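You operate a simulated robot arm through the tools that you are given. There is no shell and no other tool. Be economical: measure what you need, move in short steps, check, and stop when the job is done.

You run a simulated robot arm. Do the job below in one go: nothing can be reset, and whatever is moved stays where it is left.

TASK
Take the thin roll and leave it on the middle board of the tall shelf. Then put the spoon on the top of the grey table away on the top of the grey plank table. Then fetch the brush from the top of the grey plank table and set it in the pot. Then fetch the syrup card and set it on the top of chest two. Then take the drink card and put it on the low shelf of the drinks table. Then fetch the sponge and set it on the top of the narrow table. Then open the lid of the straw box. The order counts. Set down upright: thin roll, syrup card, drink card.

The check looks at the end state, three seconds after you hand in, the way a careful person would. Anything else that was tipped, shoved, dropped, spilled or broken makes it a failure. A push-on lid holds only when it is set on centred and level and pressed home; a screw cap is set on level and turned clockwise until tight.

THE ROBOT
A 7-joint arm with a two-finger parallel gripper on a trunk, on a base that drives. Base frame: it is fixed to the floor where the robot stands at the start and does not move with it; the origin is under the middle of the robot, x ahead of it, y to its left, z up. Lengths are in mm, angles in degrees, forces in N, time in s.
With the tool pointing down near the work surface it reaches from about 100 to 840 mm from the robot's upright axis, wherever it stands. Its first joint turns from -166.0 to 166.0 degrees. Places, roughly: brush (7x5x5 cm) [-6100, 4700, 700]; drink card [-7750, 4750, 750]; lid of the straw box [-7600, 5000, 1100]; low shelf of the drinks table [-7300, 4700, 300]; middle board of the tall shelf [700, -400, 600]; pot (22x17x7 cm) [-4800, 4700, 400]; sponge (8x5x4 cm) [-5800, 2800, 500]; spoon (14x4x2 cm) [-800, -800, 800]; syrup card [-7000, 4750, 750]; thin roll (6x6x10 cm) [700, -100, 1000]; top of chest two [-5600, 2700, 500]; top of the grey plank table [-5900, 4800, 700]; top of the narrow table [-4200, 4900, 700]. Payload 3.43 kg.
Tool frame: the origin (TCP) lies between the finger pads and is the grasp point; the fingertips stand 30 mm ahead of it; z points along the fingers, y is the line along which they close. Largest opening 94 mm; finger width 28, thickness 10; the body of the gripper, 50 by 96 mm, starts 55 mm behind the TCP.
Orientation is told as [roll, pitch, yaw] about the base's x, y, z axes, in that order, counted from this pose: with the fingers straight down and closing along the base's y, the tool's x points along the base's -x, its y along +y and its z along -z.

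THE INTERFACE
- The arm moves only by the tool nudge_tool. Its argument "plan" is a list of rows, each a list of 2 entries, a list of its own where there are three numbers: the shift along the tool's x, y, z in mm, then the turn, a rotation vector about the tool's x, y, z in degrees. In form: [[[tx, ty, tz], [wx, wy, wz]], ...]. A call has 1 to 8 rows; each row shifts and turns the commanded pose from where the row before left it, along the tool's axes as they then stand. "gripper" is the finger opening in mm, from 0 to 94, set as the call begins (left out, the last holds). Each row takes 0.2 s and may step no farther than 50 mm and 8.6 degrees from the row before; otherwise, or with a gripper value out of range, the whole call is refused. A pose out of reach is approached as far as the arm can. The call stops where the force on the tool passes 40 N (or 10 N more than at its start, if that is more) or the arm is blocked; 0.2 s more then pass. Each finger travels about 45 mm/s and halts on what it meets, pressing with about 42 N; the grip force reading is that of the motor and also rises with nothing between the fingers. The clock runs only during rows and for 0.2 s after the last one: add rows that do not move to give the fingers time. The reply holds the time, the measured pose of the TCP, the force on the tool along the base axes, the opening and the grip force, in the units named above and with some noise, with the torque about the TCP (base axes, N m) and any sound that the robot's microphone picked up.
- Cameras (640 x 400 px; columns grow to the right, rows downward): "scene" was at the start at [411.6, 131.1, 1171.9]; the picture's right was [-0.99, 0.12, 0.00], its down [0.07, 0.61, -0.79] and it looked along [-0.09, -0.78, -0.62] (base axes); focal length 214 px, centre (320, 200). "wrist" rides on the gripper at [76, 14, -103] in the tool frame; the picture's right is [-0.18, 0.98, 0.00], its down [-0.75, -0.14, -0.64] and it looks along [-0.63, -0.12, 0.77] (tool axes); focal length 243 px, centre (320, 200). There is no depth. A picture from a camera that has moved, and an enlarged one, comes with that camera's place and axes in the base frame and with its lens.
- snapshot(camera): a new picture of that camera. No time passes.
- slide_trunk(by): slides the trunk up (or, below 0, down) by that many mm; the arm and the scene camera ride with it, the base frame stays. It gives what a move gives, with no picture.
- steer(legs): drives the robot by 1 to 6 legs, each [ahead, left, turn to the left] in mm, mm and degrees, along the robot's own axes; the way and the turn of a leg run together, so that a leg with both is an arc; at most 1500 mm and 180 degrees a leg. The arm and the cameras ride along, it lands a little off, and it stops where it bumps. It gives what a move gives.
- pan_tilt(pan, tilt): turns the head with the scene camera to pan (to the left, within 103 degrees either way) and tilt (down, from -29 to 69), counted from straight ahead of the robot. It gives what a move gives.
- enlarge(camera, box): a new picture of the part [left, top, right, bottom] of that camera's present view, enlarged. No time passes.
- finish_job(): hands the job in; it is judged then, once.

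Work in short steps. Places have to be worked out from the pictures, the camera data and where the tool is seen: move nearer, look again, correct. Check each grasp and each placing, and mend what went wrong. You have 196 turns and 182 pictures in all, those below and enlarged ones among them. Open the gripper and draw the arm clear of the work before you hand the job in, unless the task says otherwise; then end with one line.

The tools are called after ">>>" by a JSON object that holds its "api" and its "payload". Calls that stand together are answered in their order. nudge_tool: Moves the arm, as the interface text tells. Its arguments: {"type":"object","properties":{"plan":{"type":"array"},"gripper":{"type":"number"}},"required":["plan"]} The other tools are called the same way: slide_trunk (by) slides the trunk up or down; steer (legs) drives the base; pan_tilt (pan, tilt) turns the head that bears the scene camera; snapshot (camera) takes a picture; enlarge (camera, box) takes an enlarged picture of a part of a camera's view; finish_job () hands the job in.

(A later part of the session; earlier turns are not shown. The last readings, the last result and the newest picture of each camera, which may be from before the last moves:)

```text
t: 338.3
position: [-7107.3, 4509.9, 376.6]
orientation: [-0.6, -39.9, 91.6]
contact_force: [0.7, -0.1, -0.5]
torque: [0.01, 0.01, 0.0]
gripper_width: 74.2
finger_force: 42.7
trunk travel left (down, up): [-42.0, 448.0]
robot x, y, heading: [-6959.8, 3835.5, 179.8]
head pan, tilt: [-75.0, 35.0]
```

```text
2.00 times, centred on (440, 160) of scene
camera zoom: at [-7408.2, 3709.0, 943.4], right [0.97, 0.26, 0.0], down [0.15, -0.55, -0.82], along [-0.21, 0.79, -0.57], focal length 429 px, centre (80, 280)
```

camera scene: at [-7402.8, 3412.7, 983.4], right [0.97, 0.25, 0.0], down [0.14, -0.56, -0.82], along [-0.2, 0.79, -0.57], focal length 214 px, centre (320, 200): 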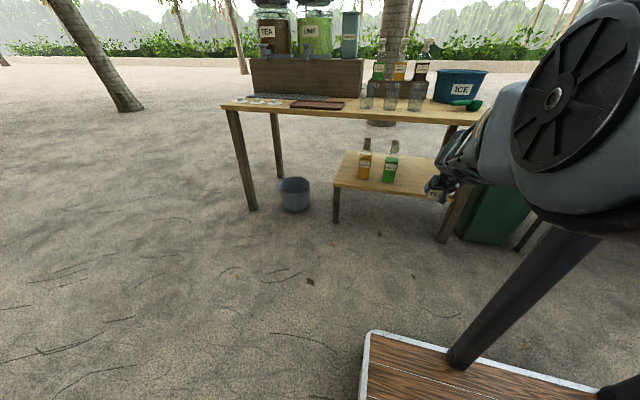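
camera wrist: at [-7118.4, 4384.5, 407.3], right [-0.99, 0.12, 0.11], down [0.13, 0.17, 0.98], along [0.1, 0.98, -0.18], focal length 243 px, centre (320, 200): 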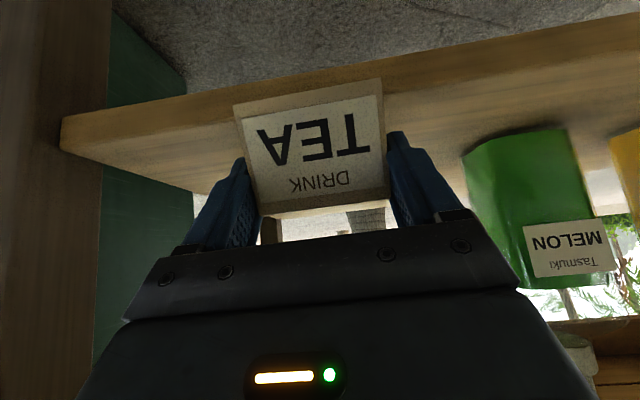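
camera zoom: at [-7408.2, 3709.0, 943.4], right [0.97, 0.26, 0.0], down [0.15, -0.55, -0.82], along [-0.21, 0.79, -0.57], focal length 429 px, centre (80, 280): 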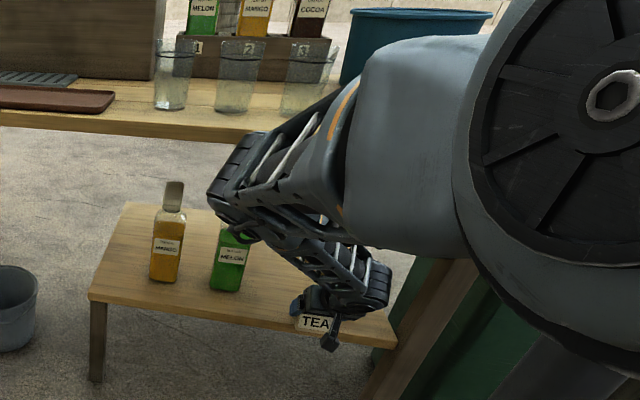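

The elbow is near the table's front edge, so I need its depth. I take two views from different head pans.

>>> {"api": "pan_tilt", "payload": {"pan": -48, "tilt": 35}}

>>> {"api": "snapshot", "payload": {"camera": "scene"}}

>>> {"api": "pan_tilt", "payload": {"pan": -103, "tilt": 35}}

>>> {"api": "snapshot", "payload": {"camera": "scene"}}

```text
t: 339.2
position: [-7106.9, 4510.2, 377.9]
orientation: [-0.6, -39.8, 91.6]
contact_force: [0.2, -0.3, 0.4]
torque: [0.0, 0.02, 0.05]
gripper_width: 73.8
finger_force: 42.0
trunk travel left (down, up): [-42.0, 448.0]
robot x, y, heading: [-6964.7, 3838.1, 179.9]
head pan, tilt: [-48.0, 35.0]
```

```text
58 pictures are left
camera scene: at [-7444.3, 3689.4, 943.4], right [0.74, 0.67, 0.0], down [0.38, -0.43, -0.82], along [-0.55, 0.61, -0.57], focal length 214 px, centre (320, 200)
```

scene: 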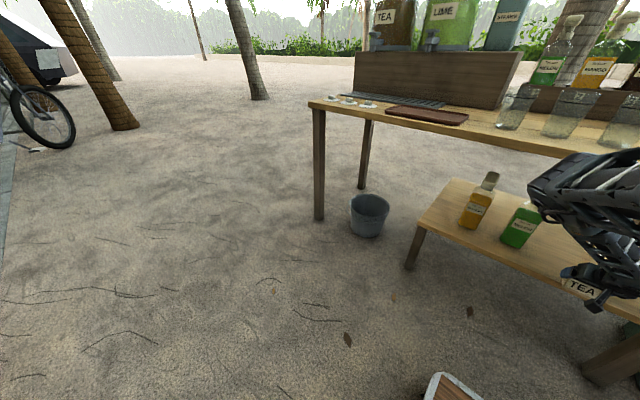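

```text
t: 340.5
position: [-7107.8, 4509.7, 376.9]
orientation: [-0.5, -40.0, 91.6]
contact_force: [-0.2, -0.4, -0.3]
torque: [0.01, 0.03, -0.02]
gripper_width: 74.3
finger_force: 42.0
trunk travel left (down, up): [-42.0, 448.0]
robot x, y, heading: [-6963.6, 3837.8, 179.9]
head pan, tilt: [-103.0, 35.0]
```

```text
57 pictures are left
camera scene: at [-7365.7, 3709.7, 943.4], right [0.97, -0.22, 0.0], down [-0.13, -0.56, -0.82], along [0.18, 0.8, -0.57], focal length 214 px, centre (320, 200)
```

scene: 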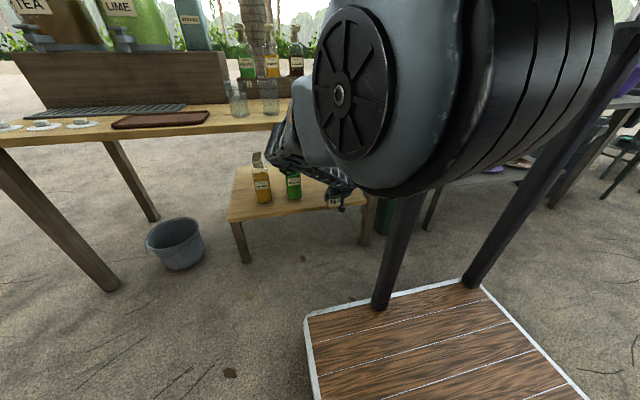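

The elbow is at y≈4160, so there is ample clearance. I drive in another 110 mm.

>>> {"api": "steer", "payload": {"legs": [[0, -110, 0]]}}

>>> {"api": "snapshot", "payload": {"camera": "wrist"}}

```text
t: 341.7
position: [-7106.7, 4621.3, 376.6]
orientation: [-0.6, -39.8, 91.4]
contact_force: [0.2, -0.1, -0.7]
torque: [0.01, -0.03, 0.0]
gripper_width: 74.2
finger_force: 42.2
trunk travel left (down, up): [-42.0, 448.0]
robot x, y, heading: [-6964.6, 3946.8, 179.8]
head pan, tilt: [-103.0, 35.0]
```

```text
56 pictures are left
camera wrist: at [-7117.8, 4495.4, 407.2], right [-0.99, 0.12, 0.11], down [0.13, 0.17, 0.98], along [0.1, 0.98, -0.18], focal length 243 px, centre (320, 200)
```

wrist: 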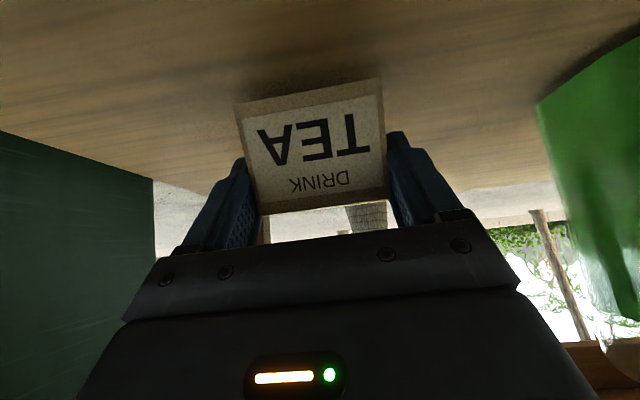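

Over the shelf. I lower by trunk in small steps until contact.

>>> {"api": "slide_trunk", "payload": {"by": -20}}

>>> {"api": "slide_trunk", "payload": {"by": -8}}

>>> {"api": "slide_trunk", "payload": {"by": -7}}

>>> {"api": "slide_trunk", "payload": {"by": -6}}

```text
t: 342.2
position: [-7105.1, 4625.2, 366.0]
orientation: [-0.7, -40.4, 91.6]
contact_force: [1.1, 1.3, 6.9]
torque: [0.11, 0.09, 0.01]
gripper_width: 74.7
finger_force: 42.0
trunk travel left (down, up): [-25.0, 465.0]
robot x, y, heading: [-6963.1, 3948.6, 180.0]
head pan, tilt: [-103.0, 35.0]
stopped: the force on the tool passed its limit at 52 N (the readings are from after the stop); the commanded pose is now the measured one
```

```text
t: 342.6
position: [-7104.1, 4627.2, 367.6]
orientation: [-0.6, -40.6, 91.6]
contact_force: [0.2, -0.6, 6.7]
torque: [-0.02, 0.15, 0.04]
gripper_width: 74.7
finger_force: 42.4
trunk travel left (down, up): [-21.0, 469.0]
robot x, y, heading: [-6965.1, 3946.4, 180.1]
head pan, tilt: [-103.0, 35.0]
stopped: the force on the tool passed its limit at 48 N (the readings are from after the stop); the commanded pose is now the measured one
```

```text
t: 343.0
position: [-7103.3, 4629.0, 364.4]
orientation: [-0.9, -41.0, 91.6]
contact_force: [1.1, 0.8, 7.1]
torque: [-0.09, 0.14, 0.03]
gripper_width: 74.8
finger_force: 41.7
trunk travel left (down, up): [-18.0, 472.0]
robot x, y, heading: [-6961.3, 3948.0, 179.9]
head pan, tilt: [-103.0, 35.0]
stopped: the force on the tool passed its limit at 46 N (the readings are from after the stop); the commanded pose is now the measured one
```

```text
t: 343.4
position: [-7105.0, 4631.6, 364.7]
orientation: [-0.8, -41.3, 91.6]
contact_force: [0.8, -1.4, 8.8]
torque: [-0.02, 0.13, 0.0]
gripper_width: 74.8
finger_force: 42.6
trunk travel left (down, up): [-14.0, 476.0]
robot x, y, heading: [-6961.5, 3946.9, 180.2]
head pan, tilt: [-103.0, 35.0]
stopped: the force on the tool passed its limit at 45 N (the readings are from after the stop); the commanded pose is now the measured one
```

Contact is made (shelf ≈ z 323). I release and back straight out slightly.

>>> {"api": "nudge_tool", "payload": {"plan": [[[0, 0, 0], [0, 0, 0]], [[0, 0, 0], [0, 0, 0]], [[0, 0, 0], [0, 0, 0]]], "gripper": 94}}

>>> {"api": "snapshot", "payload": {"camera": "wrist"}}

```text
t: 344.2
position: [-7103.7, 4631.1, 364.7]
orientation: [-0.7, -41.2, 91.8]
contact_force: [-0.3, -0.8, 0.5]
torque: [-0.02, 0.0, 0.0]
gripper_width: 93.8
finger_force: 0.0
trunk travel left (down, up): [-14.0, 476.0]
robot x, y, heading: [-6960.3, 3947.7, 180.1]
head pan, tilt: [-103.0, 35.0]
```

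```text
55 pictures are left
camera wrist: at [-7116.1, 4504.6, 391.6], right [-0.99, 0.12, 0.11], down [0.13, 0.15, 0.98], along [0.1, 0.98, -0.16], focal length 243 px, centre (320, 200)
```

wrist: 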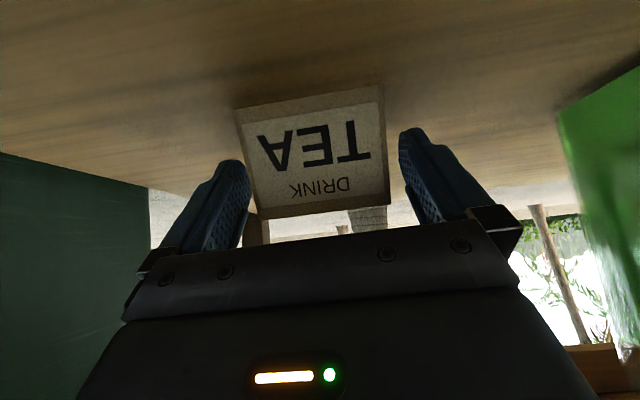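

The card stands. I shift 6 mm for finger clearance, then withdraw south.

>>> {"api": "nudge_tool", "payload": {"plan": [[[0, -6, 0], [0, 0, 0]]]}}

>>> {"api": "steer", "payload": {"legs": [[0, 150, 0]]}}

>>> {"api": "snapshot", "payload": {"camera": "wrist"}}

```text
t: 344.6
position: [-7098.1, 4630.8, 364.3]
orientation: [-0.8, -41.3, 91.7]
contact_force: [-1.2, 1.0, 0.4]
torque: [0.02, 0.01, 0.0]
gripper_width: 93.9
finger_force: 0.0
trunk travel left (down, up): [-14.0, 476.0]
robot x, y, heading: [-6961.1, 3946.9, 179.8]
head pan, tilt: [-103.0, 35.0]
```

```text
t: 346.0
position: [-7097.9, 4479.1, 365.0]
orientation: [-0.8, -41.2, 91.6]
contact_force: [-0.1, -0.3, 0.5]
torque: [0.02, -0.01, 0.01]
gripper_width: 93.8
finger_force: 0.1
trunk travel left (down, up): [-14.0, 476.0]
robot x, y, heading: [-6964.4, 3793.6, -180.2]
head pan, tilt: [-103.0, 35.0]
```

```text
54 pictures are left
camera wrist: at [-7110.8, 4354.2, 391.6], right [-0.99, 0.12, 0.11], down [0.13, 0.15, 0.98], along [0.1, 0.98, -0.16], focal length 243 px, centre (320, 200)
```

wrist: 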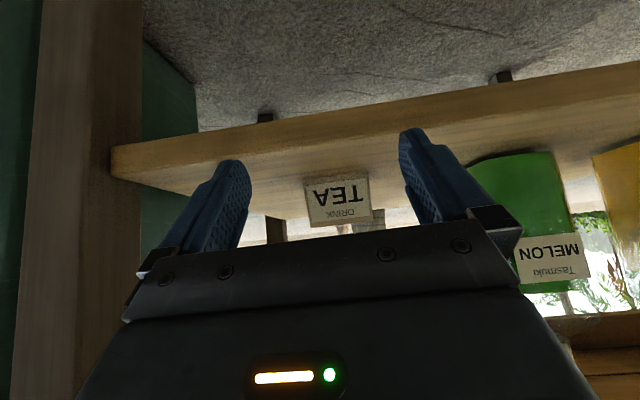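

The drink card is placed. Now for the sponge: back out, raise the trunk, bring the tool vertical, and go around to chest two as before.

>>> {"api": "steer", "payload": {"legs": [[0, 300, 0], [-970, 0, 0]]}}

>>> {"api": "slide_trunk", "payload": {"by": 400}}

>>> {"api": "nudge_tool", "payload": {"plan": [[[0, 0, 0], [0, 8.2, 0]], [[0, 0, 0], [0, 8.2, 0]], [[0, 0, 0], [0, 8.2, 0]], [[0, 0, 0], [0, 8.2, 0]], [[0, 0, 0], [0, 8.2, 0]], [[0, 0, 0], [0, 0, 0]]]}}

>>> {"api": "steer", "payload": {"legs": [[0, 0, -180]]}}

>>> {"api": "snapshot", "payload": {"camera": "wrist"}}

```text
t: 352.8
position: [-6126.3, 4180.4, 364.3]
orientation: [-0.8, -41.2, 92.2]
contact_force: [0.2, -0.4, -0.8]
torque: [0.0, 0.0, 0.01]
gripper_width: 93.9
finger_force: 0.0
trunk travel left (down, up): [-14.0, 476.0]
robot x, y, heading: [-5989.5, 3498.1, -179.5]
head pan, tilt: [-103.0, 35.0]
```

```text
t: 356.6
position: [-6125.7, 4180.3, 764.8]
orientation: [-0.7, -41.2, 92.2]
contact_force: [-0.7, -0.2, 0.5]
torque: [0.0, 0.03, -0.03]
gripper_width: 94.1
finger_force: 0.1
trunk travel left (down, up): [-414.0, 76.0]
robot x, y, heading: [-5986.0, 3500.7, -179.3]
head pan, tilt: [-103.0, 35.0]
```

```text
t: 358.0
position: [-6134.7, 4167.0, 765.4]
orientation: [-0.6, -0.1, 91.6]
contact_force: [-0.3, 1.0, -0.5]
torque: [0.01, -0.02, 0.0]
gripper_width: 93.8
finger_force: 0.1
out of reach, approached as far as the arm can: row 5
trunk travel left (down, up): [-414.0, 76.0]
robot x, y, heading: [-5987.7, 3499.8, -179.5]
head pan, tilt: [-103.0, 35.0]
```

```text
t: 365.7
position: [-5819.6, 2831.4, 765.4]
orientation: [-0.6, -0.1, -87.1]
contact_force: [0.5, 0.0, 0.4]
torque: [0.01, -0.02, -0.01]
gripper_width: 94.0
finger_force: 0.1
trunk travel left (down, up): [-414.0, 76.0]
robot x, y, heading: [-5985.6, 3497.2, 1.6]
head pan, tilt: [-103.0, 35.0]
```

```text
53 pictures are left
camera wrist: at [-5807.3, 2908.3, 868.3], right [0.99, -0.13, -0.01], down [-0.1, -0.76, 0.65], along [-0.09, -0.64, -0.76], focal length 243 px, centre (320, 200)
```

wrist: 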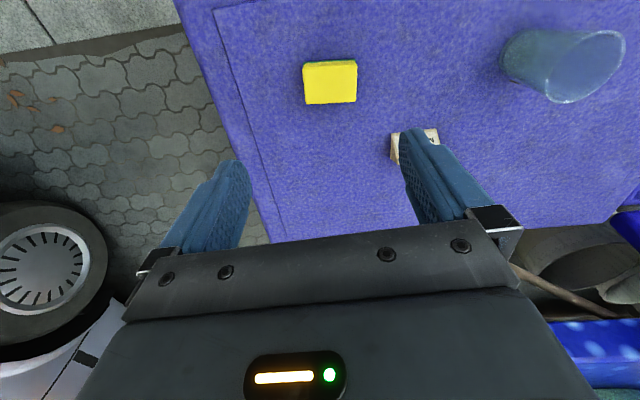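

The sponge is at ≈(-5807,2817), long side along x. I centre over it and lower with the trunk in two stages.

>>> {"api": "nudge_tool", "payload": {"plan": [[[-14, 12, 0], [0, 0, 0]], [[0, 0, 0], [0, 0, 0]]]}}

>>> {"api": "slide_trunk", "payload": {"by": -185}}

>>> {"api": "snapshot", "payload": {"camera": "wrist"}}

```text
t: 366.3
position: [-5811.2, 2831.1, 766.3]
orientation: [-0.6, -0.2, -87.1]
contact_force: [-0.5, -1.0, -0.6]
torque: [0.02, 0.0, 0.0]
gripper_width: 93.7
finger_force: 0.0
out of reach, approached as far as the arm can: row 1
trunk travel left (down, up): [-414.0, 76.0]
robot x, y, heading: [-5984.3, 3498.2, 1.9]
head pan, tilt: [-103.0, 35.0]
```

```text
t: 368.3
position: [-5810.8, 2830.9, 582.3]
orientation: [-0.6, -0.2, -87.1]
contact_force: [0.0, 0.5, 0.8]
torque: [0.0, 0.0, -0.03]
gripper_width: 94.0
finger_force: 0.0
trunk travel left (down, up): [-229.0, 261.0]
robot x, y, heading: [-5981.1, 3495.8, 1.7]
head pan, tilt: [-103.0, 35.0]
```

```text
52 pictures are left
camera wrist: at [-5799.2, 2906.9, 684.0], right [0.99, -0.13, -0.01], down [-0.1, -0.76, 0.65], along [-0.09, -0.64, -0.76], focal length 243 px, centre (320, 200)
```

wrist: 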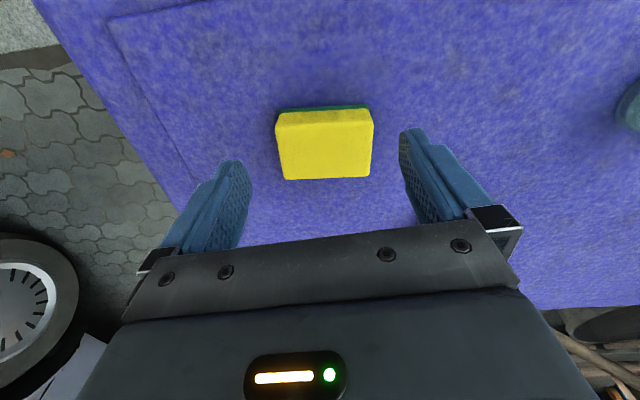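

I use the base for the −15 mm in y, then lower to the sponge and close.

>>> {"api": "steer", "payload": {"legs": [[5, -15, 0]]}}

>>> {"api": "slide_trunk", "payload": {"by": -60}}

>>> {"api": "snapshot", "payload": {"camera": "wrist"}}

```text
t: 369.1
position: [-5805.8, 2815.2, 581.5]
orientation: [-0.6, -0.1, -87.1]
contact_force: [0.1, -0.3, 0.9]
torque: [-0.02, -0.02, 0.01]
gripper_width: 93.8
finger_force: 0.0
trunk travel left (down, up): [-229.0, 261.0]
robot x, y, heading: [-5980.3, 3483.4, 1.7]
head pan, tilt: [-103.0, 35.0]
```

```text
t: 370.1
position: [-5806.2, 2814.9, 521.0]
orientation: [-0.6, -0.1, -87.1]
contact_force: [-0.6, 0.3, 0.2]
torque: [-0.01, -0.03, 0.03]
gripper_width: 94.2
finger_force: 0.1
trunk travel left (down, up): [-169.0, 321.0]
robot x, y, heading: [-5979.2, 3484.4, 1.4]
head pan, tilt: [-103.0, 35.0]
```

```text
51 pictures are left
camera wrist: at [-5793.8, 2891.9, 624.0], right [0.99, -0.13, -0.01], down [-0.1, -0.76, 0.65], along [-0.09, -0.64, -0.76], focal length 243 px, centre (320, 200)
```

wrist: 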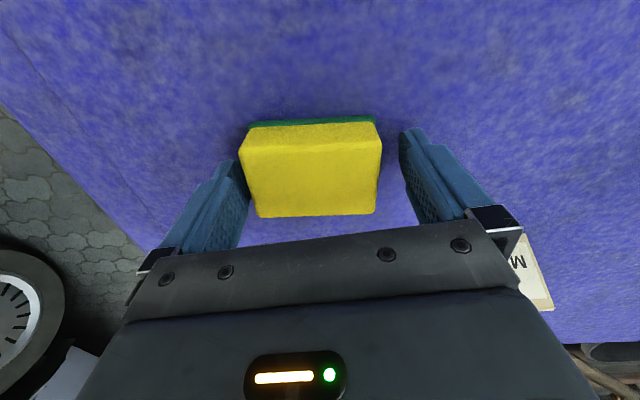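

Well placed. Close and lift.

>>> {"api": "nudge_tool", "payload": {"plan": [[[0, -4, 0], [0, 0, 0]], [[0, 0, 0], [0, 0, 0]], [[0, 0, 0], [0, 0, 0]], [[0, 0, 0], [0, 0, 0]], [[0, 0, 0], [0, 0, 0]]], "gripper": 45}}

>>> {"api": "slide_trunk", "payload": {"by": 310}}

>>> {"api": "snapshot", "payload": {"camera": "wrist"}}

```text
t: 371.3
position: [-5810.5, 2815.5, 521.2]
orientation: [-0.7, -0.2, -87.1]
contact_force: [1.9, -0.1, 2.8]
torque: [0.03, -0.03, -0.01]
gripper_width: 76.7
finger_force: 41.5
trunk travel left (down, up): [-169.0, 321.0]
robot x, y, heading: [-5978.9, 3481.8, 1.7]
head pan, tilt: [-103.0, 35.0]
```

```text
t: 374.4
position: [-5809.6, 2815.4, 831.7]
orientation: [-0.7, -0.2, -87.1]
contact_force: [0.4, 0.2, -1.1]
torque: [0.01, 0.0, -0.03]
gripper_width: 73.5
finger_force: 41.7
trunk travel left (down, up): [-479.0, 11.0]
robot x, y, heading: [-5976.3, 3486.7, 1.8]
head pan, tilt: [-103.0, 35.0]
```

```text
50 pictures are left
camera wrist: at [-5798.0, 2891.8, 933.9], right [0.99, -0.13, -0.01], down [-0.1, -0.76, 0.65], along [-0.09, -0.64, -0.76], focal length 243 px, centre (320, 200)
```

wrist: 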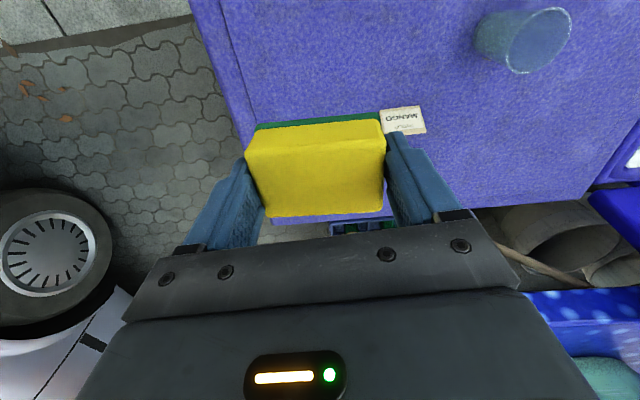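

The sponge is held. I turn around and drive east toward the narrow table, planning to approach with heading ≈195° so the elbow stays clear of the rack.

>>> {"api": "steer", "payload": {"legs": [[0, 0, 180], [0, 0, 13], [-1033, 277, 0], [-1033, 277, 0]]}}

>>> {"api": "pan_tilt", "payload": {"pan": -75, "tilt": 30}}

>>> {"api": "snapshot", "payload": {"camera": "scene"}}

>>> {"api": "snapshot", "payload": {"camera": "wrist"}}

```text
t: 393.2
position: [-4155.6, 4107.5, 831.8]
orientation: [-0.6, -0.2, 106.0]
contact_force: [-0.5, -0.3, -0.6]
torque: [-0.01, 0.0, -0.02]
gripper_width: 72.4
finger_force: 41.7
trunk travel left (down, up): [-479.0, 11.0]
robot x, y, heading: [-3837.9, 3496.9, -165.1]
head pan, tilt: [-103.0, 35.0]
```

```text
t: 394.1
position: [-4155.2, 4108.3, 831.3]
orientation: [-0.6, -0.2, 106.1]
contact_force: [0.3, 0.2, 0.1]
torque: [0.01, 0.02, 0.0]
gripper_width: 72.4
finger_force: 41.3
trunk travel left (down, up): [-479.0, 11.0]
robot x, y, heading: [-3842.2, 3495.5, -165.0]
head pan, tilt: [-75.0, 30.0]
```

```text
49 pictures are left
camera scene: at [-4237.6, 3259.9, 1388.7], right [0.87, 0.5, 0.0], down [0.25, -0.43, -0.87], along [-0.43, 0.75, -0.5], focal length 214 px, centre (320, 200)
```

scene: 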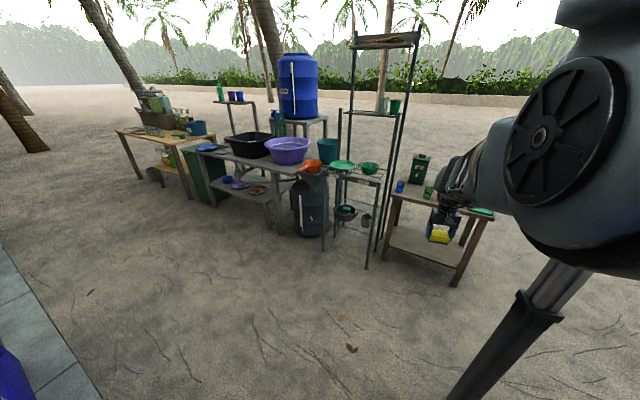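

```text
48 pictures are left
camera wrist: at [-4150.1, 4028.5, 933.9], right [-1.0, -0.1, -0.01], down [-0.08, 0.76, 0.65], along [-0.05, 0.64, -0.76], focal length 243 px, centre (320, 200)
```

wrist: 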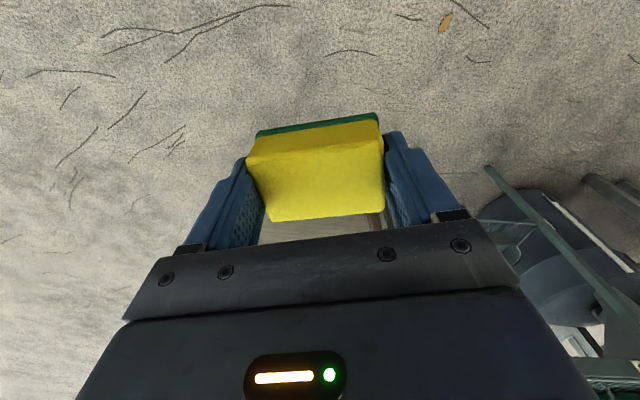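

I enlarge the narrow table.

>>> {"api": "enlarge", "payload": {"camera": "scene", "box": [370, 130, 530, 290]}}

```text
2.50 times, centred on (450, 210) of scene
camera zoom: at [-4237.6, 3259.9, 1388.7], right [0.87, 0.5, 0.0], down [0.25, -0.43, -0.87], along [-0.43, 0.75, -0.5], focal length 536 px, centre (-5, 175)
```

zoom: 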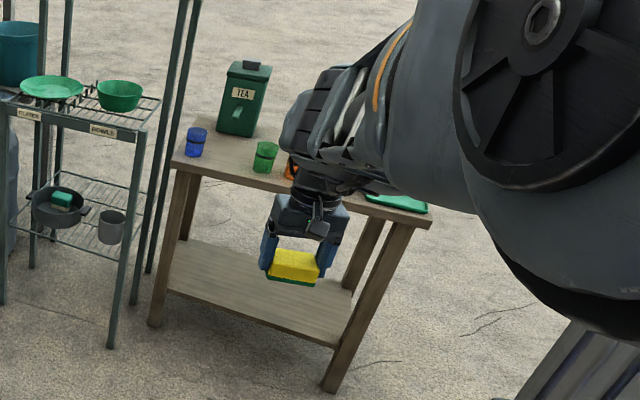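

I raise the arm ~130 mm and move north 480 mm for a view over the table.

>>> {"api": "nudge_tool", "payload": {"plan": [[[0, 0, -45], [0, 0, 0]], [[0, 0, -45], [0, 0, 0]], [[0, 0, -45], [0, 0, 0]], [[0, 0, 0], [0, 0, 0]]]}}

>>> {"api": "steer", "payload": {"legs": [[-124, -464, 0]]}}

>>> {"api": "snapshot", "payload": {"camera": "wrist"}}

>>> {"api": "snapshot", "payload": {"camera": "scene"}}

```text
t: 395.1
position: [-4158.1, 4105.0, 967.2]
orientation: [-0.6, -0.2, 106.2]
contact_force: [-0.6, -0.6, 0.1]
torque: [0.03, 0.02, 0.01]
gripper_width: 72.6
finger_force: 42.0
trunk travel left (down, up): [-479.0, 11.0]
robot x, y, heading: [-3837.2, 3496.6, -165.1]
head pan, tilt: [-75.0, 30.0]
```

```text
t: 398.0
position: [-4162.0, 4587.0, 967.1]
orientation: [-0.6, -0.2, 106.2]
contact_force: [-0.4, -0.2, -0.2]
torque: [0.01, 0.02, -0.03]
gripper_width: 72.4
finger_force: 41.6
trunk travel left (down, up): [-479.0, 11.0]
robot x, y, heading: [-3841.7, 3980.1, -165.1]
head pan, tilt: [-75.0, 30.0]
```

```text
46 pictures are left
camera wrist: at [-4154.1, 4507.8, 1069.3], right [-1.0, -0.1, -0.01], down [-0.08, 0.76, 0.65], along [-0.06, 0.64, -0.76], focal length 243 px, centre (320, 200)
```

wrist: 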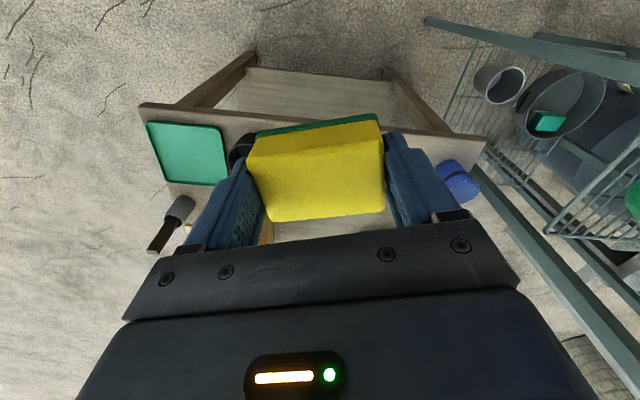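

```text
45 pictures are left
camera scene: at [-4239.4, 3740.5, 1388.7], right [0.87, 0.5, 0.0], down [0.25, -0.43, -0.87], along [-0.43, 0.75, -0.5], focal length 214 px, centre (320, 200)
```

scene: 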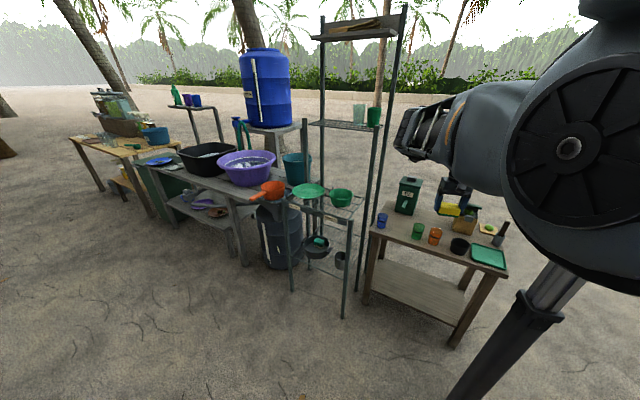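

>>> {"api": "enlarge", "payload": {"camera": "scene", "box": [350, 160, 530, 300]}}

```text
2.86 times, centred on (440, 230) of scene
camera zoom: at [-4239.4, 3740.5, 1388.7], right [0.87, 0.5, 0.0], down [0.25, -0.43, -0.87], along [-0.43, 0.75, -0.5], focal length 613 px, centre (-23, 114)
```

zoom: 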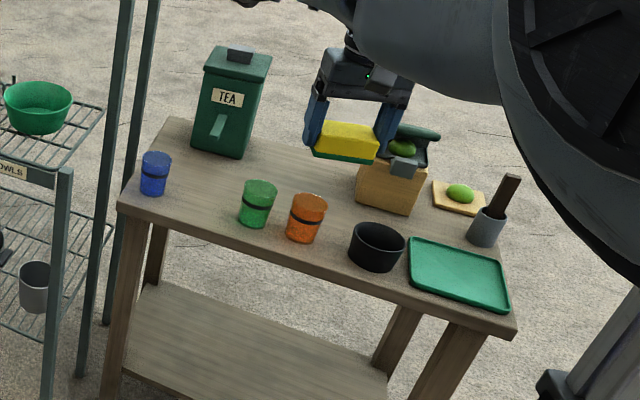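

There's a free area in the table's middle between the TEA tin and the tan box, at about (-4185,4860). I drive the sponge above it.

>>> {"api": "steer", "payload": {"legs": [[-48, -270, 0]]}}

>>> {"api": "snapshot", "payload": {"camera": "wrist"}}

>>> {"api": "snapshot", "payload": {"camera": "scene"}}

```text
t: 399.9
position: [-4183.1, 4862.8, 966.3]
orientation: [-0.6, -0.2, 106.1]
contact_force: [-0.1, 0.2, -0.8]
torque: [0.0, -0.04, 0.03]
gripper_width: 72.8
finger_force: 42.1
trunk travel left (down, up): [-479.0, 11.0]
robot x, y, heading: [-3866.1, 4249.0, -165.1]
head pan, tilt: [-75.0, 30.0]
```

```text
43 pictures are left
camera wrist: at [-4176.9, 4782.5, 1069.3], right [-1.0, -0.1, -0.01], down [-0.08, 0.76, 0.65], along [-0.05, 0.64, -0.76], focal length 243 px, centre (320, 200)
```

wrist: 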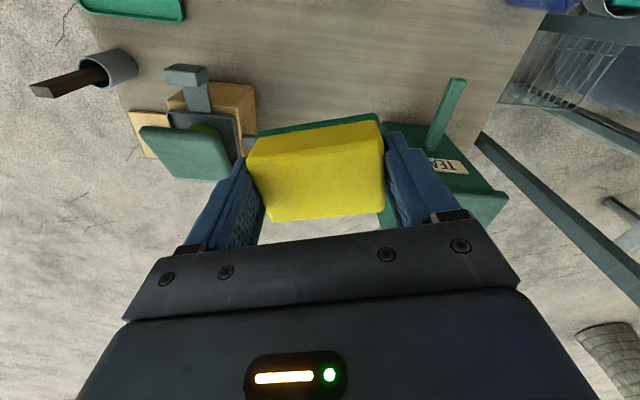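

```text
42 pictures are left
camera scene: at [-4263.6, 4015.5, 1388.7], right [0.87, 0.5, 0.0], down [0.25, -0.43, -0.87], along [-0.43, 0.75, -0.5], focal length 214 px, centre (320, 200)
```

scene: 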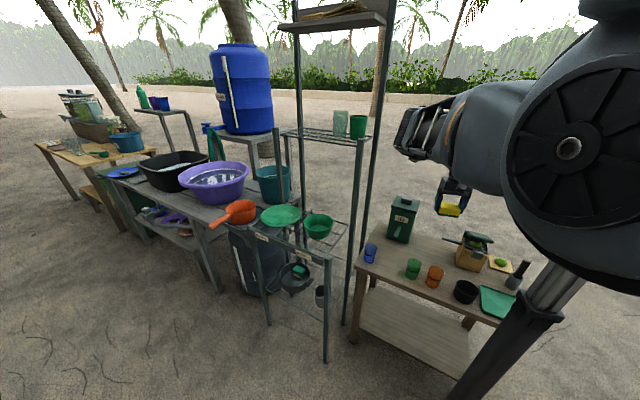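

The spot below is free; I shift 18 mm south for more tin clearance and lower 190 mm.

>>> {"api": "steer", "payload": {"legs": [[5, 18, 0]]}}

>>> {"api": "slide_trunk", "payload": {"by": -180}}

>>> {"api": "snapshot", "payload": {"camera": "wrist"}}

>>> {"api": "enlarge", "payload": {"camera": "scene", "box": [340, 100, 560, 300]}}

```text
t: 400.7
position: [-4184.6, 4842.5, 968.0]
orientation: [-0.6, -0.2, 106.1]
contact_force: [0.4, 0.3, 0.2]
torque: [-0.02, 0.0, 0.05]
gripper_width: 72.6
finger_force: 41.6
trunk travel left (down, up): [-479.0, 11.0]
robot x, y, heading: [-3868.4, 4233.5, -165.2]
head pan, tilt: [-75.0, 30.0]
```

```text
t: 402.7
position: [-4184.9, 4843.7, 786.7]
orientation: [-0.6, -0.3, 106.0]
contact_force: [0.0, 0.5, -0.6]
torque: [0.01, -0.01, -0.03]
gripper_width: 72.6
finger_force: 41.8
trunk travel left (down, up): [-299.0, 191.0]
robot x, y, heading: [-3867.7, 4235.1, -164.9]
head pan, tilt: [-75.0, 30.0]
```

```text
41 pictures are left
camera wrist: at [-4177.1, 4763.8, 889.3], right [-1.0, -0.1, -0.01], down [-0.08, 0.76, 0.65], along [-0.05, 0.64, -0.76], focal length 243 px, centre (320, 200)
```

wrist: 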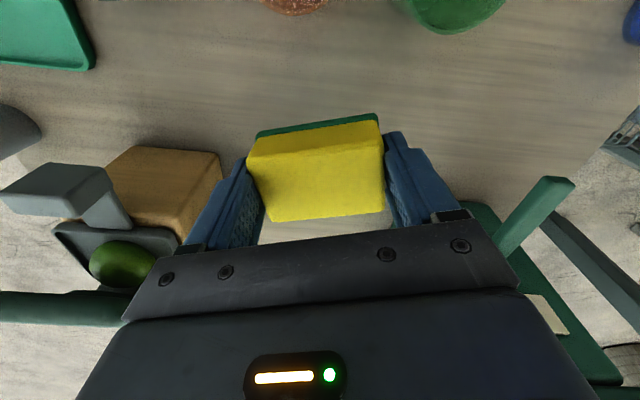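

```text
2.00 times, centred on (450, 200) of scene
camera zoom: at [-4263.7, 3996.7, 1208.8], right [0.87, 0.5, 0.0], down [0.25, -0.43, -0.87], along [-0.43, 0.75, -0.5], focal length 429 px, centre (60, 200)
```

zoom: 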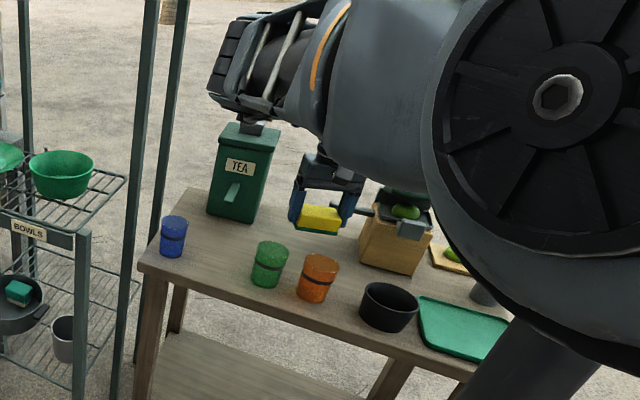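

The box's corner is close on the right, so I shift (−12,−32) mm before lowering.

>>> {"api": "steer", "payload": {"legs": [[20, 28, 0]]}}

>>> {"api": "slide_trunk", "payload": {"by": -30}}

>>> {"api": "snapshot", "payload": {"camera": "wrist"}}

```text
t: 403.5
position: [-4196.9, 4810.3, 786.6]
orientation: [-0.7, -0.2, 106.1]
contact_force: [0.1, -0.3, -0.4]
torque: [0.03, -0.01, -0.01]
gripper_width: 72.6
finger_force: 42.1
trunk travel left (down, up): [-299.0, 191.0]
robot x, y, heading: [-3878.4, 4204.7, -165.2]
head pan, tilt: [-75.0, 30.0]
```

```text
t: 404.3
position: [-4195.5, 4810.9, 757.2]
orientation: [-0.6, -0.2, 106.1]
contact_force: [0.4, 0.2, -1.4]
torque: [0.03, 0.0, 0.02]
gripper_width: 72.4
finger_force: 42.2
trunk travel left (down, up): [-269.0, 221.0]
robot x, y, heading: [-3875.9, 4198.4, -165.1]
head pan, tilt: [-75.0, 30.0]
```

```text
39 pictures are left
camera wrist: at [-4189.0, 4731.5, 859.2], right [-1.0, -0.1, -0.01], down [-0.08, 0.76, 0.65], along [-0.05, 0.64, -0.76], focal length 243 px, centre (320, 200)
```

wrist: 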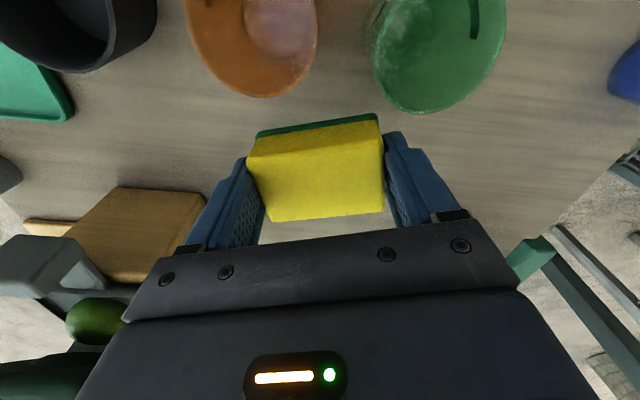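

Clear of cups, box and tin. I lower to contact.

>>> {"api": "slide_trunk", "payload": {"by": -12}}

>>> {"api": "slide_trunk", "payload": {"by": -10}}

>>> {"api": "slide_trunk", "payload": {"by": -8}}

```text
t: 404.9
position: [-4195.6, 4810.3, 745.0]
orientation: [-0.7, -0.2, 106.2]
contact_force: [0.1, -0.7, -1.1]
torque: [0.01, 0.0, 0.01]
gripper_width: 72.6
finger_force: 41.6
trunk travel left (down, up): [-257.0, 233.0]
robot x, y, heading: [-3881.8, 4202.5, -164.9]
head pan, tilt: [-75.0, 30.0]
```

```text
t: 405.4
position: [-4195.1, 4810.3, 734.0]
orientation: [-0.6, -0.2, 106.1]
contact_force: [-0.1, 0.0, 0.5]
torque: [-0.01, 0.01, -0.02]
gripper_width: 72.8
finger_force: 41.3
trunk travel left (down, up): [-247.0, 243.0]
robot x, y, heading: [-3878.9, 4201.8, -165.2]
head pan, tilt: [-75.0, 30.0]
```

```text
t: 406.0
position: [-4195.5, 4810.2, 726.6]
orientation: [-0.6, -0.3, 106.1]
contact_force: [-0.9, -1.3, -1.3]
torque: [0.0, -0.02, 0.05]
gripper_width: 72.4
finger_force: 42.0
trunk travel left (down, up): [-239.0, 251.0]
robot x, y, heading: [-3873.7, 4199.6, -164.9]
head pan, tilt: [-75.0, 30.0]
```

>>> {"api": "slide_trunk", "payload": {"by": -8}}

>>> {"api": "slide_trunk", "payload": {"by": -8}}

>>> {"api": "slide_trunk", "payload": {"by": -8}}

>>> {"api": "snapshot", "payload": {"camera": "wrist"}}

```text
t: 406.6
position: [-4195.8, 4810.9, 719.7]
orientation: [-0.6, -0.4, 106.0]
contact_force: [-0.1, 0.8, 0.3]
torque: [-0.01, 0.05, 0.0]
gripper_width: 72.7
finger_force: 41.8
trunk travel left (down, up): [-231.0, 259.0]
robot x, y, heading: [-3878.6, 4202.5, -165.0]
head pan, tilt: [-75.0, 30.0]
```

```text
t: 407.2
position: [-4195.9, 4811.3, 710.5]
orientation: [-0.5, -0.2, 106.2]
contact_force: [0.0, -0.2, -0.8]
torque: [0.01, 0.03, 0.0]
gripper_width: 72.8
finger_force: 42.1
trunk travel left (down, up): [-223.0, 267.0]
robot x, y, heading: [-3877.8, 4203.4, -165.0]
head pan, tilt: [-75.0, 30.0]
```

```text
t: 407.7
position: [-4196.3, 4810.1, 702.8]
orientation: [-0.6, -0.2, 106.0]
contact_force: [1.3, 0.0, -0.6]
torque: [-0.02, 0.01, -0.01]
gripper_width: 72.7
finger_force: 42.0
trunk travel left (down, up): [-215.0, 275.0]
robot x, y, heading: [-3879.4, 4199.4, -165.3]
head pan, tilt: [-75.0, 30.0]
```

```text
38 pictures are left
camera wrist: at [-4189.0, 4731.5, 805.2], right [-1.0, -0.1, -0.01], down [-0.08, 0.76, 0.65], along [-0.05, 0.64, -0.76], focal length 243 px, centre (320, 200)
```

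wrist: 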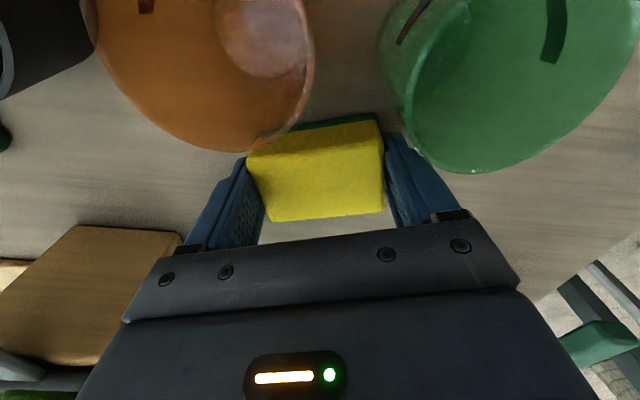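

The table is lower than thought and the cup rims reach y≈4767. I shift ~11 mm north and keep lowering.

>>> {"api": "steer", "payload": {"legs": [[2, -11, 0]]}}

>>> {"api": "slide_trunk", "payload": {"by": -8}}

>>> {"api": "slide_trunk", "payload": {"by": -7}}

>>> {"api": "slide_trunk", "payload": {"by": -7}}

```text
t: 408.5
position: [-4200.8, 4821.5, 702.5]
orientation: [-0.6, -0.2, 106.1]
contact_force: [0.5, -0.5, 0.1]
torque: [0.02, -0.02, 0.0]
gripper_width: 72.4
finger_force: 42.5
trunk travel left (down, up): [-215.0, 275.0]
robot x, y, heading: [-3880.6, 4210.1, -165.3]
head pan, tilt: [-75.0, 30.0]
```

```text
t: 409.0
position: [-4200.2, 4822.0, 699.5]
orientation: [-0.8, -0.3, 106.3]
contact_force: [-0.1, -2.8, 9.9]
torque: [-0.12, -0.39, -0.11]
gripper_width: 72.6
finger_force: 42.1
trunk travel left (down, up): [-208.0, 282.0]
robot x, y, heading: [-3882.2, 4208.3, -165.1]
head pan, tilt: [-75.0, 30.0]
stopped: the force on the tool passed its limit at 44 N (the readings are from after the stop); the commanded pose is now the measured one
```

```text
t: 409.4
position: [-4200.1, 4822.2, 699.9]
orientation: [-0.9, -0.4, 106.3]
contact_force: [-1.5, -3.8, 10.6]
torque: [-0.14, -0.38, -0.15]
gripper_width: 72.4
finger_force: 42.1
trunk travel left (down, up): [-204.0, 286.0]
robot x, y, heading: [-3882.5, 4211.6, -164.8]
head pan, tilt: [-75.0, 30.0]
stopped: the force on the tool passed its limit at 48 N (the readings are from after the stop); the commanded pose is now the measured one
```

```text
t: 409.8
position: [-4199.8, 4824.3, 699.8]
orientation: [-1.0, -0.4, 106.1]
contact_force: [0.0, -4.0, 11.6]
torque: [-0.08, -0.45, -0.08]
gripper_width: 72.7
finger_force: 42.4
trunk travel left (down, up): [-200.0, 290.0]
robot x, y, heading: [-3883.9, 4208.1, -165.3]
head pan, tilt: [-75.0, 30.0]
stopped: the force on the tool passed its limit at 49 N (the readings are from after the stop); the commanded pose is now the measured one
```

Contact: sponge is on the table. I open to 86 and rise.

>>> {"api": "nudge_tool", "payload": {"plan": [[[0, 0, 0], [0, 0, 0]], [[0, 0, 0], [0, 0, 0]], [[0, 0, 0], [0, 0, 0]]], "gripper": 86}}

>>> {"api": "slide_trunk", "payload": {"by": 120}}

>>> {"api": "snapshot", "payload": {"camera": "wrist"}}

```text
t: 410.6
position: [-4200.2, 4823.6, 699.7]
orientation: [-1.0, -0.3, 106.1]
contact_force: [1.1, 0.8, 6.2]
torque: [0.09, -0.26, 0.03]
gripper_width: 86.4
finger_force: 0.6
trunk travel left (down, up): [-200.0, 290.0]
robot x, y, heading: [-3886.4, 4210.2, -165.2]
head pan, tilt: [-75.0, 30.0]
```

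```text
t: 412.1
position: [-4200.5, 4823.8, 818.5]
orientation: [-1.0, -0.3, 106.1]
contact_force: [0.7, -0.5, 0.1]
torque: [0.0, 0.02, 0.02]
gripper_width: 86.1
finger_force: 0.1
trunk travel left (down, up): [-320.0, 170.0]
robot x, y, heading: [-3882.8, 4213.7, -164.9]
head pan, tilt: [-75.0, 30.0]
```

```text
37 pictures are left
camera wrist: at [-4194.0, 4744.3, 921.0], right [-1.0, -0.1, -0.02], down [-0.08, 0.76, 0.65], along [-0.05, 0.65, -0.76], focal length 243 px, centre (320, 200)
```

wrist: 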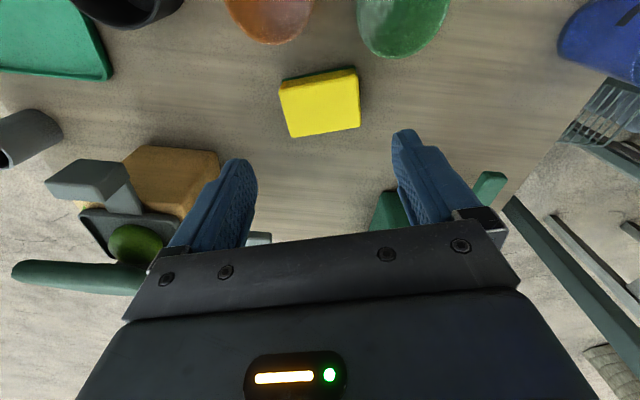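

The sponge is placed. Last task: the straw box lid. I raise, retreat south and drive west along y≈3460.

>>> {"api": "slide_trunk", "payload": {"by": 165}}

>>> {"api": "steer", "payload": {"legs": [[193, 724, 0], [0, 0, -15], [1400, 0, 0], [1400, 0, 0], [800, 0, 0]]}}

>>> {"api": "pan_tilt", "payload": {"pan": -75, "tilt": 25}}

>>> {"api": "snapshot", "payload": {"camera": "scene"}}

```text
t: 414.0
position: [-4201.0, 4824.0, 983.3]
orientation: [-1.0, -0.3, 106.2]
contact_force: [-0.2, 0.9, -0.6]
torque: [-0.01, -0.04, 0.02]
gripper_width: 86.1
finger_force: 0.1
trunk travel left (down, up): [-485.0, 5.0]
robot x, y, heading: [-3879.4, 4208.2, -165.2]
head pan, tilt: [-75.0, 30.0]
```

```text
t: 436.1
position: [-7667.8, 4141.1, 983.3]
orientation: [-1.0, -0.4, 91.5]
contact_force: [0.0, 0.0, 0.1]
torque: [0.0, 0.02, 0.02]
gripper_width: 85.9
finger_force: 0.0
trunk travel left (down, up): [-485.0, 5.0]
robot x, y, heading: [-7517.9, 3464.8, -179.6]
head pan, tilt: [-75.0, 30.0]
```

```text
t: 436.8
position: [-7667.4, 4141.8, 985.0]
orientation: [-1.0, -0.3, 91.4]
contact_force: [-0.8, -0.2, 0.4]
torque: [0.0, -0.03, 0.0]
gripper_width: 86.0
finger_force: 0.0
trunk travel left (down, up): [-485.0, 5.0]
robot x, y, heading: [-7514.5, 3469.6, -179.8]
head pan, tilt: [-75.0, 25.0]
```

```text
36 pictures are left
camera scene: at [-7960.4, 3340.5, 1402.7], right [0.96, 0.26, 0.0], down [0.11, -0.41, -0.91], along [-0.24, 0.87, -0.42], focal length 214 px, centre (320, 200)
```

scene: 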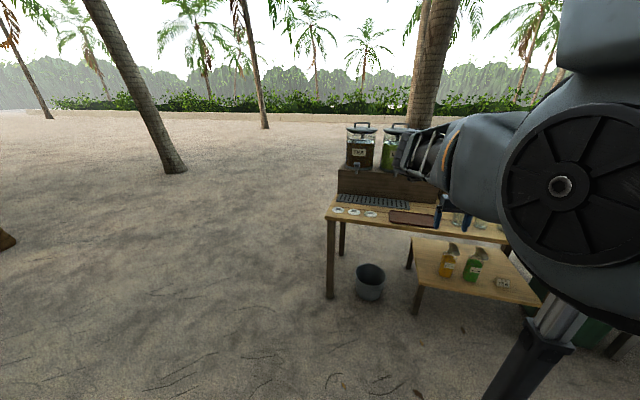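

The straw box is hidden behind the arm; I back up east 450 mm and enlarge it.

>>> {"api": "steer", "payload": {"legs": [[-500, 0, 0]]}}

>>> {"api": "enlarge", "payload": {"camera": "scene", "box": [270, 80, 430, 210]}}

```text
t: 439.7
position: [-7167.5, 4143.7, 983.7]
orientation: [-1.0, -0.3, 91.5]
contact_force: [0.6, 0.6, -0.2]
torque: [0.01, 0.03, -0.02]
gripper_width: 85.9
finger_force: 0.0
trunk travel left (down, up): [-485.0, 5.0]
robot x, y, heading: [-7015.0, 3470.2, -179.5]
head pan, tilt: [-75.0, 25.0]
```

```text
3.08 times, centred on (350, 145) of scene
camera zoom: at [-7459.0, 3343.1, 1402.7], right [0.96, 0.27, 0.0], down [0.11, -0.41, -0.91], along [-0.24, 0.87, -0.42], focal length 660 px, centre (228, 369)
```

zoom: 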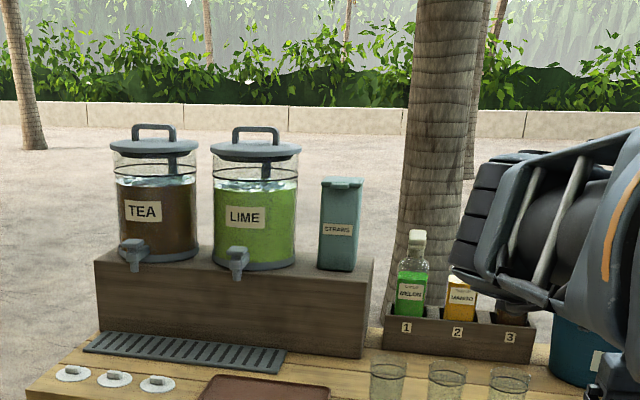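

>>> {"api": "enlarge", "payload": {"camera": "scene", "box": [335, 110, 395, 160]}}

```text
8.00 times, centred on (365, 135) of scene
camera zoom: at [-7459.0, 3343.1, 1402.7], right [0.96, 0.27, 0.0], down [0.11, -0.41, -0.91], along [-0.24, 0.87, -0.42], focal length 1716 px, centre (-40, 720)
```

zoom: 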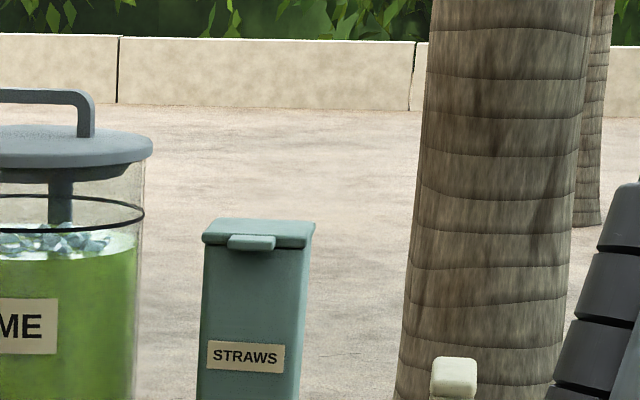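

The straw box has a rear-hinged lid with a front tab at ≈(-7635,5025,1129). I'll hook closed fingers under the tab from the front with a nearly horizontal tool. First close and pitch forward in open space.

>>> {"api": "nudge_tool", "payload": {"plan": [[[0, 0, 0], [0, -8.5, 0]], [[0, 0, 0], [0, -8.5, 0]], [[0, 0, 0], [0, -8.5, 0]], [[0, 0, 0], [0, -8.5, 0]], [[0, 0, 0], [0, -8.5, 0]], [[0, 0, 0], [0, -8.5, 0]], [[0, 0, 0], [0, -8.5, 0]], [[0, 0, 0], [0, -8.5, 0]]], "gripper": 0}}

>>> {"api": "snapshot", "payload": {"camera": "wrist"}}

```text
t: 441.5
position: [-7140.2, 4150.2, 1003.1]
orientation: [-1.0, -67.4, 94.1]
contact_force: [0.2, 0.0, 0.8]
torque: [-0.04, 0.01, 0.03]
gripper_width: 0.0
finger_force: 32.7
out of reach, approached as far as the arm can: row 8
trunk travel left (down, up): [-485.0, 5.0]
robot x, y, heading: [-7016.0, 3472.8, -179.4]
head pan, tilt: [-75.0, 25.0]
```

```text
33 pictures are left
camera wrist: at [-7147.4, 4024.3, 972.8], right [-0.99, 0.02, 0.16], down [0.15, -0.29, 0.94], along [0.06, 0.96, 0.29], focal length 243 px, centre (320, 200)
```

wrist: 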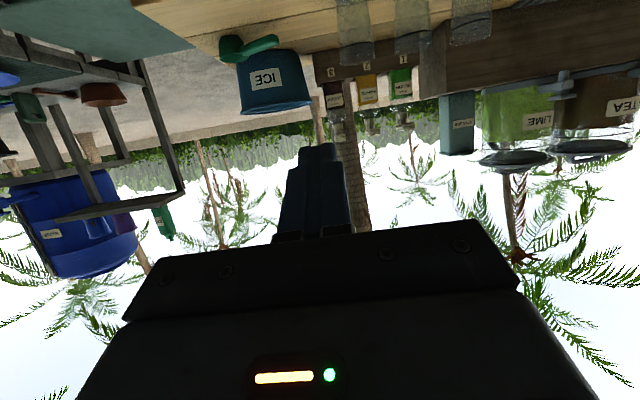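

Pitch works well. I raise ~100 mm and extend 130 mm forward here in free space.

>>> {"api": "nudge_tool", "payload": {"plan": [[[-30, 0, -12.5], [0, 0, 0]], [[-30, 0, -12.5], [0, 0, 0]], [[-30, 0, -12.5], [0, 0, 0]], [[-16.6, 0, 40], [0, 0, 0]], [[-16.6, 0, 40], [0, 0, 0]], [[-16.6, 0, 40], [0, 0, 0]], [[0, 0, 0], [0, 0, 0]]]}}

>>> {"api": "steer", "payload": {"legs": [[490, 0, 0], [0, -480, 0]]}}

>>> {"api": "snapshot", "payload": {"camera": "wrist"}}

>>> {"api": "snapshot", "payload": {"camera": "scene"}}

```text
t: 443.1
position: [-7146.2, 4278.0, 1102.8]
orientation: [-2.6, -68.3, 94.1]
contact_force: [0.0, 0.1, 0.6]
torque: [0.02, 0.02, 0.0]
gripper_width: 0.0
finger_force: 32.5
trunk travel left (down, up): [-485.0, 5.0]
robot x, y, heading: [-7013.3, 3472.3, -179.7]
head pan, tilt: [-75.0, 25.0]
```

```text
t: 448.5
position: [-7640.8, 4753.3, 1100.4]
orientation: [-2.6, -68.3, 94.0]
contact_force: [0.3, -0.9, 0.2]
torque: [0.0, -0.02, 0.01]
gripper_width: 0.0
finger_force: 33.2
trunk travel left (down, up): [-485.0, 5.0]
robot x, y, heading: [-7505.5, 3948.2, -179.6]
head pan, tilt: [-75.0, 25.0]
```

```text
32 pictures are left
camera wrist: at [-7649.4, 4630.0, 1068.9], right [-0.99, 0.04, 0.15], down [0.13, -0.32, 0.94], along [0.09, 0.95, 0.31], focal length 243 px, centre (320, 200)
```

wrist: 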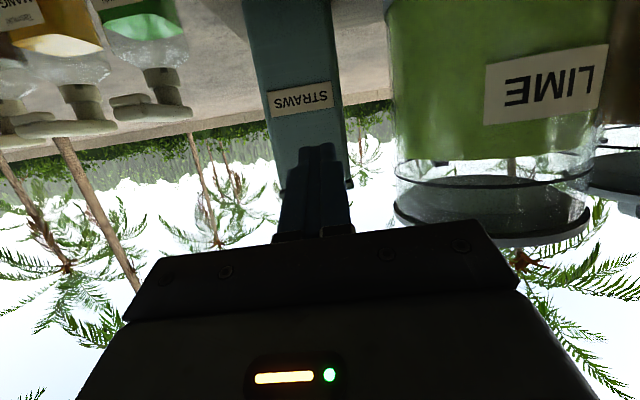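

```text
31 pictures are left
camera scene: at [-7953.0, 3820.2, 1402.7], right [0.96, 0.27, 0.0], down [0.11, -0.41, -0.91], along [-0.24, 0.87, -0.42], focal length 214 px, centre (320, 200)
```

scene: 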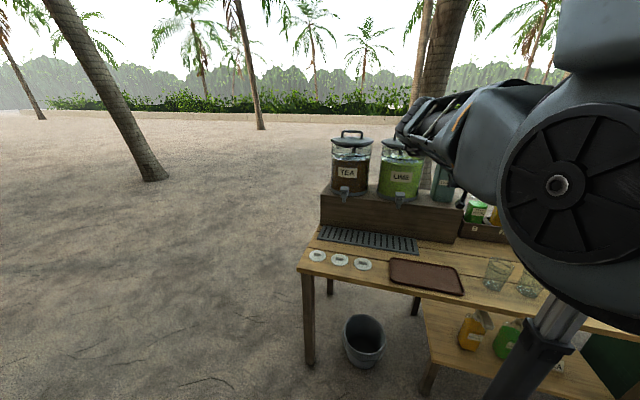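

I enlarge both views to locate the tab relative to the fingers.

>>> {"api": "enlarge", "payload": {"camera": "wrist", "box": [220, 60, 420, 260]}}

>>> {"api": "enlarge", "payload": {"camera": "scene", "box": [370, 110, 510, 230]}}

```text
2.00 times, centred on (320, 160) of wrist
camera zoom: at [-7649.4, 4630.0, 1068.9], right [-0.99, 0.04, 0.15], down [0.13, -0.32, 0.94], along [0.09, 0.95, 0.31], focal length 485 px, centre (320, 280)
```

zoom: 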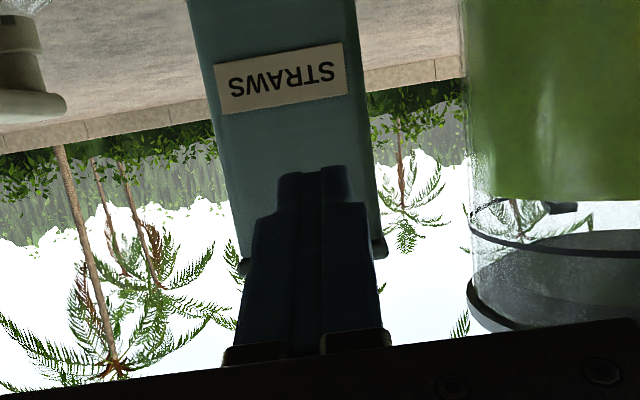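

```text
3.33 times, centred on (440, 170) of scene
camera zoom: at [-7953.0, 3820.2, 1402.7], right [0.96, 0.27, 0.0], down [0.11, -0.41, -0.91], along [-0.24, 0.87, -0.42], focal length 715 px, centre (-80, 300)
```

zoom: 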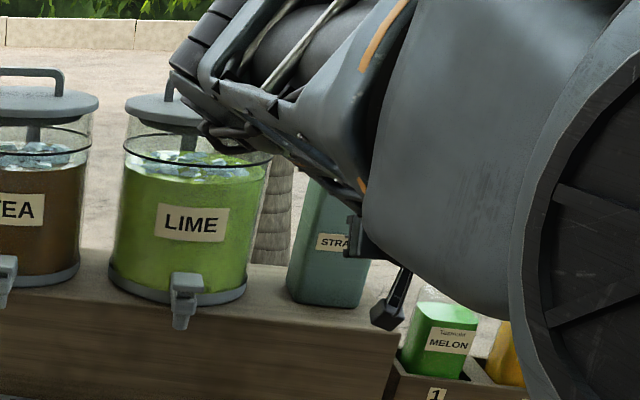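

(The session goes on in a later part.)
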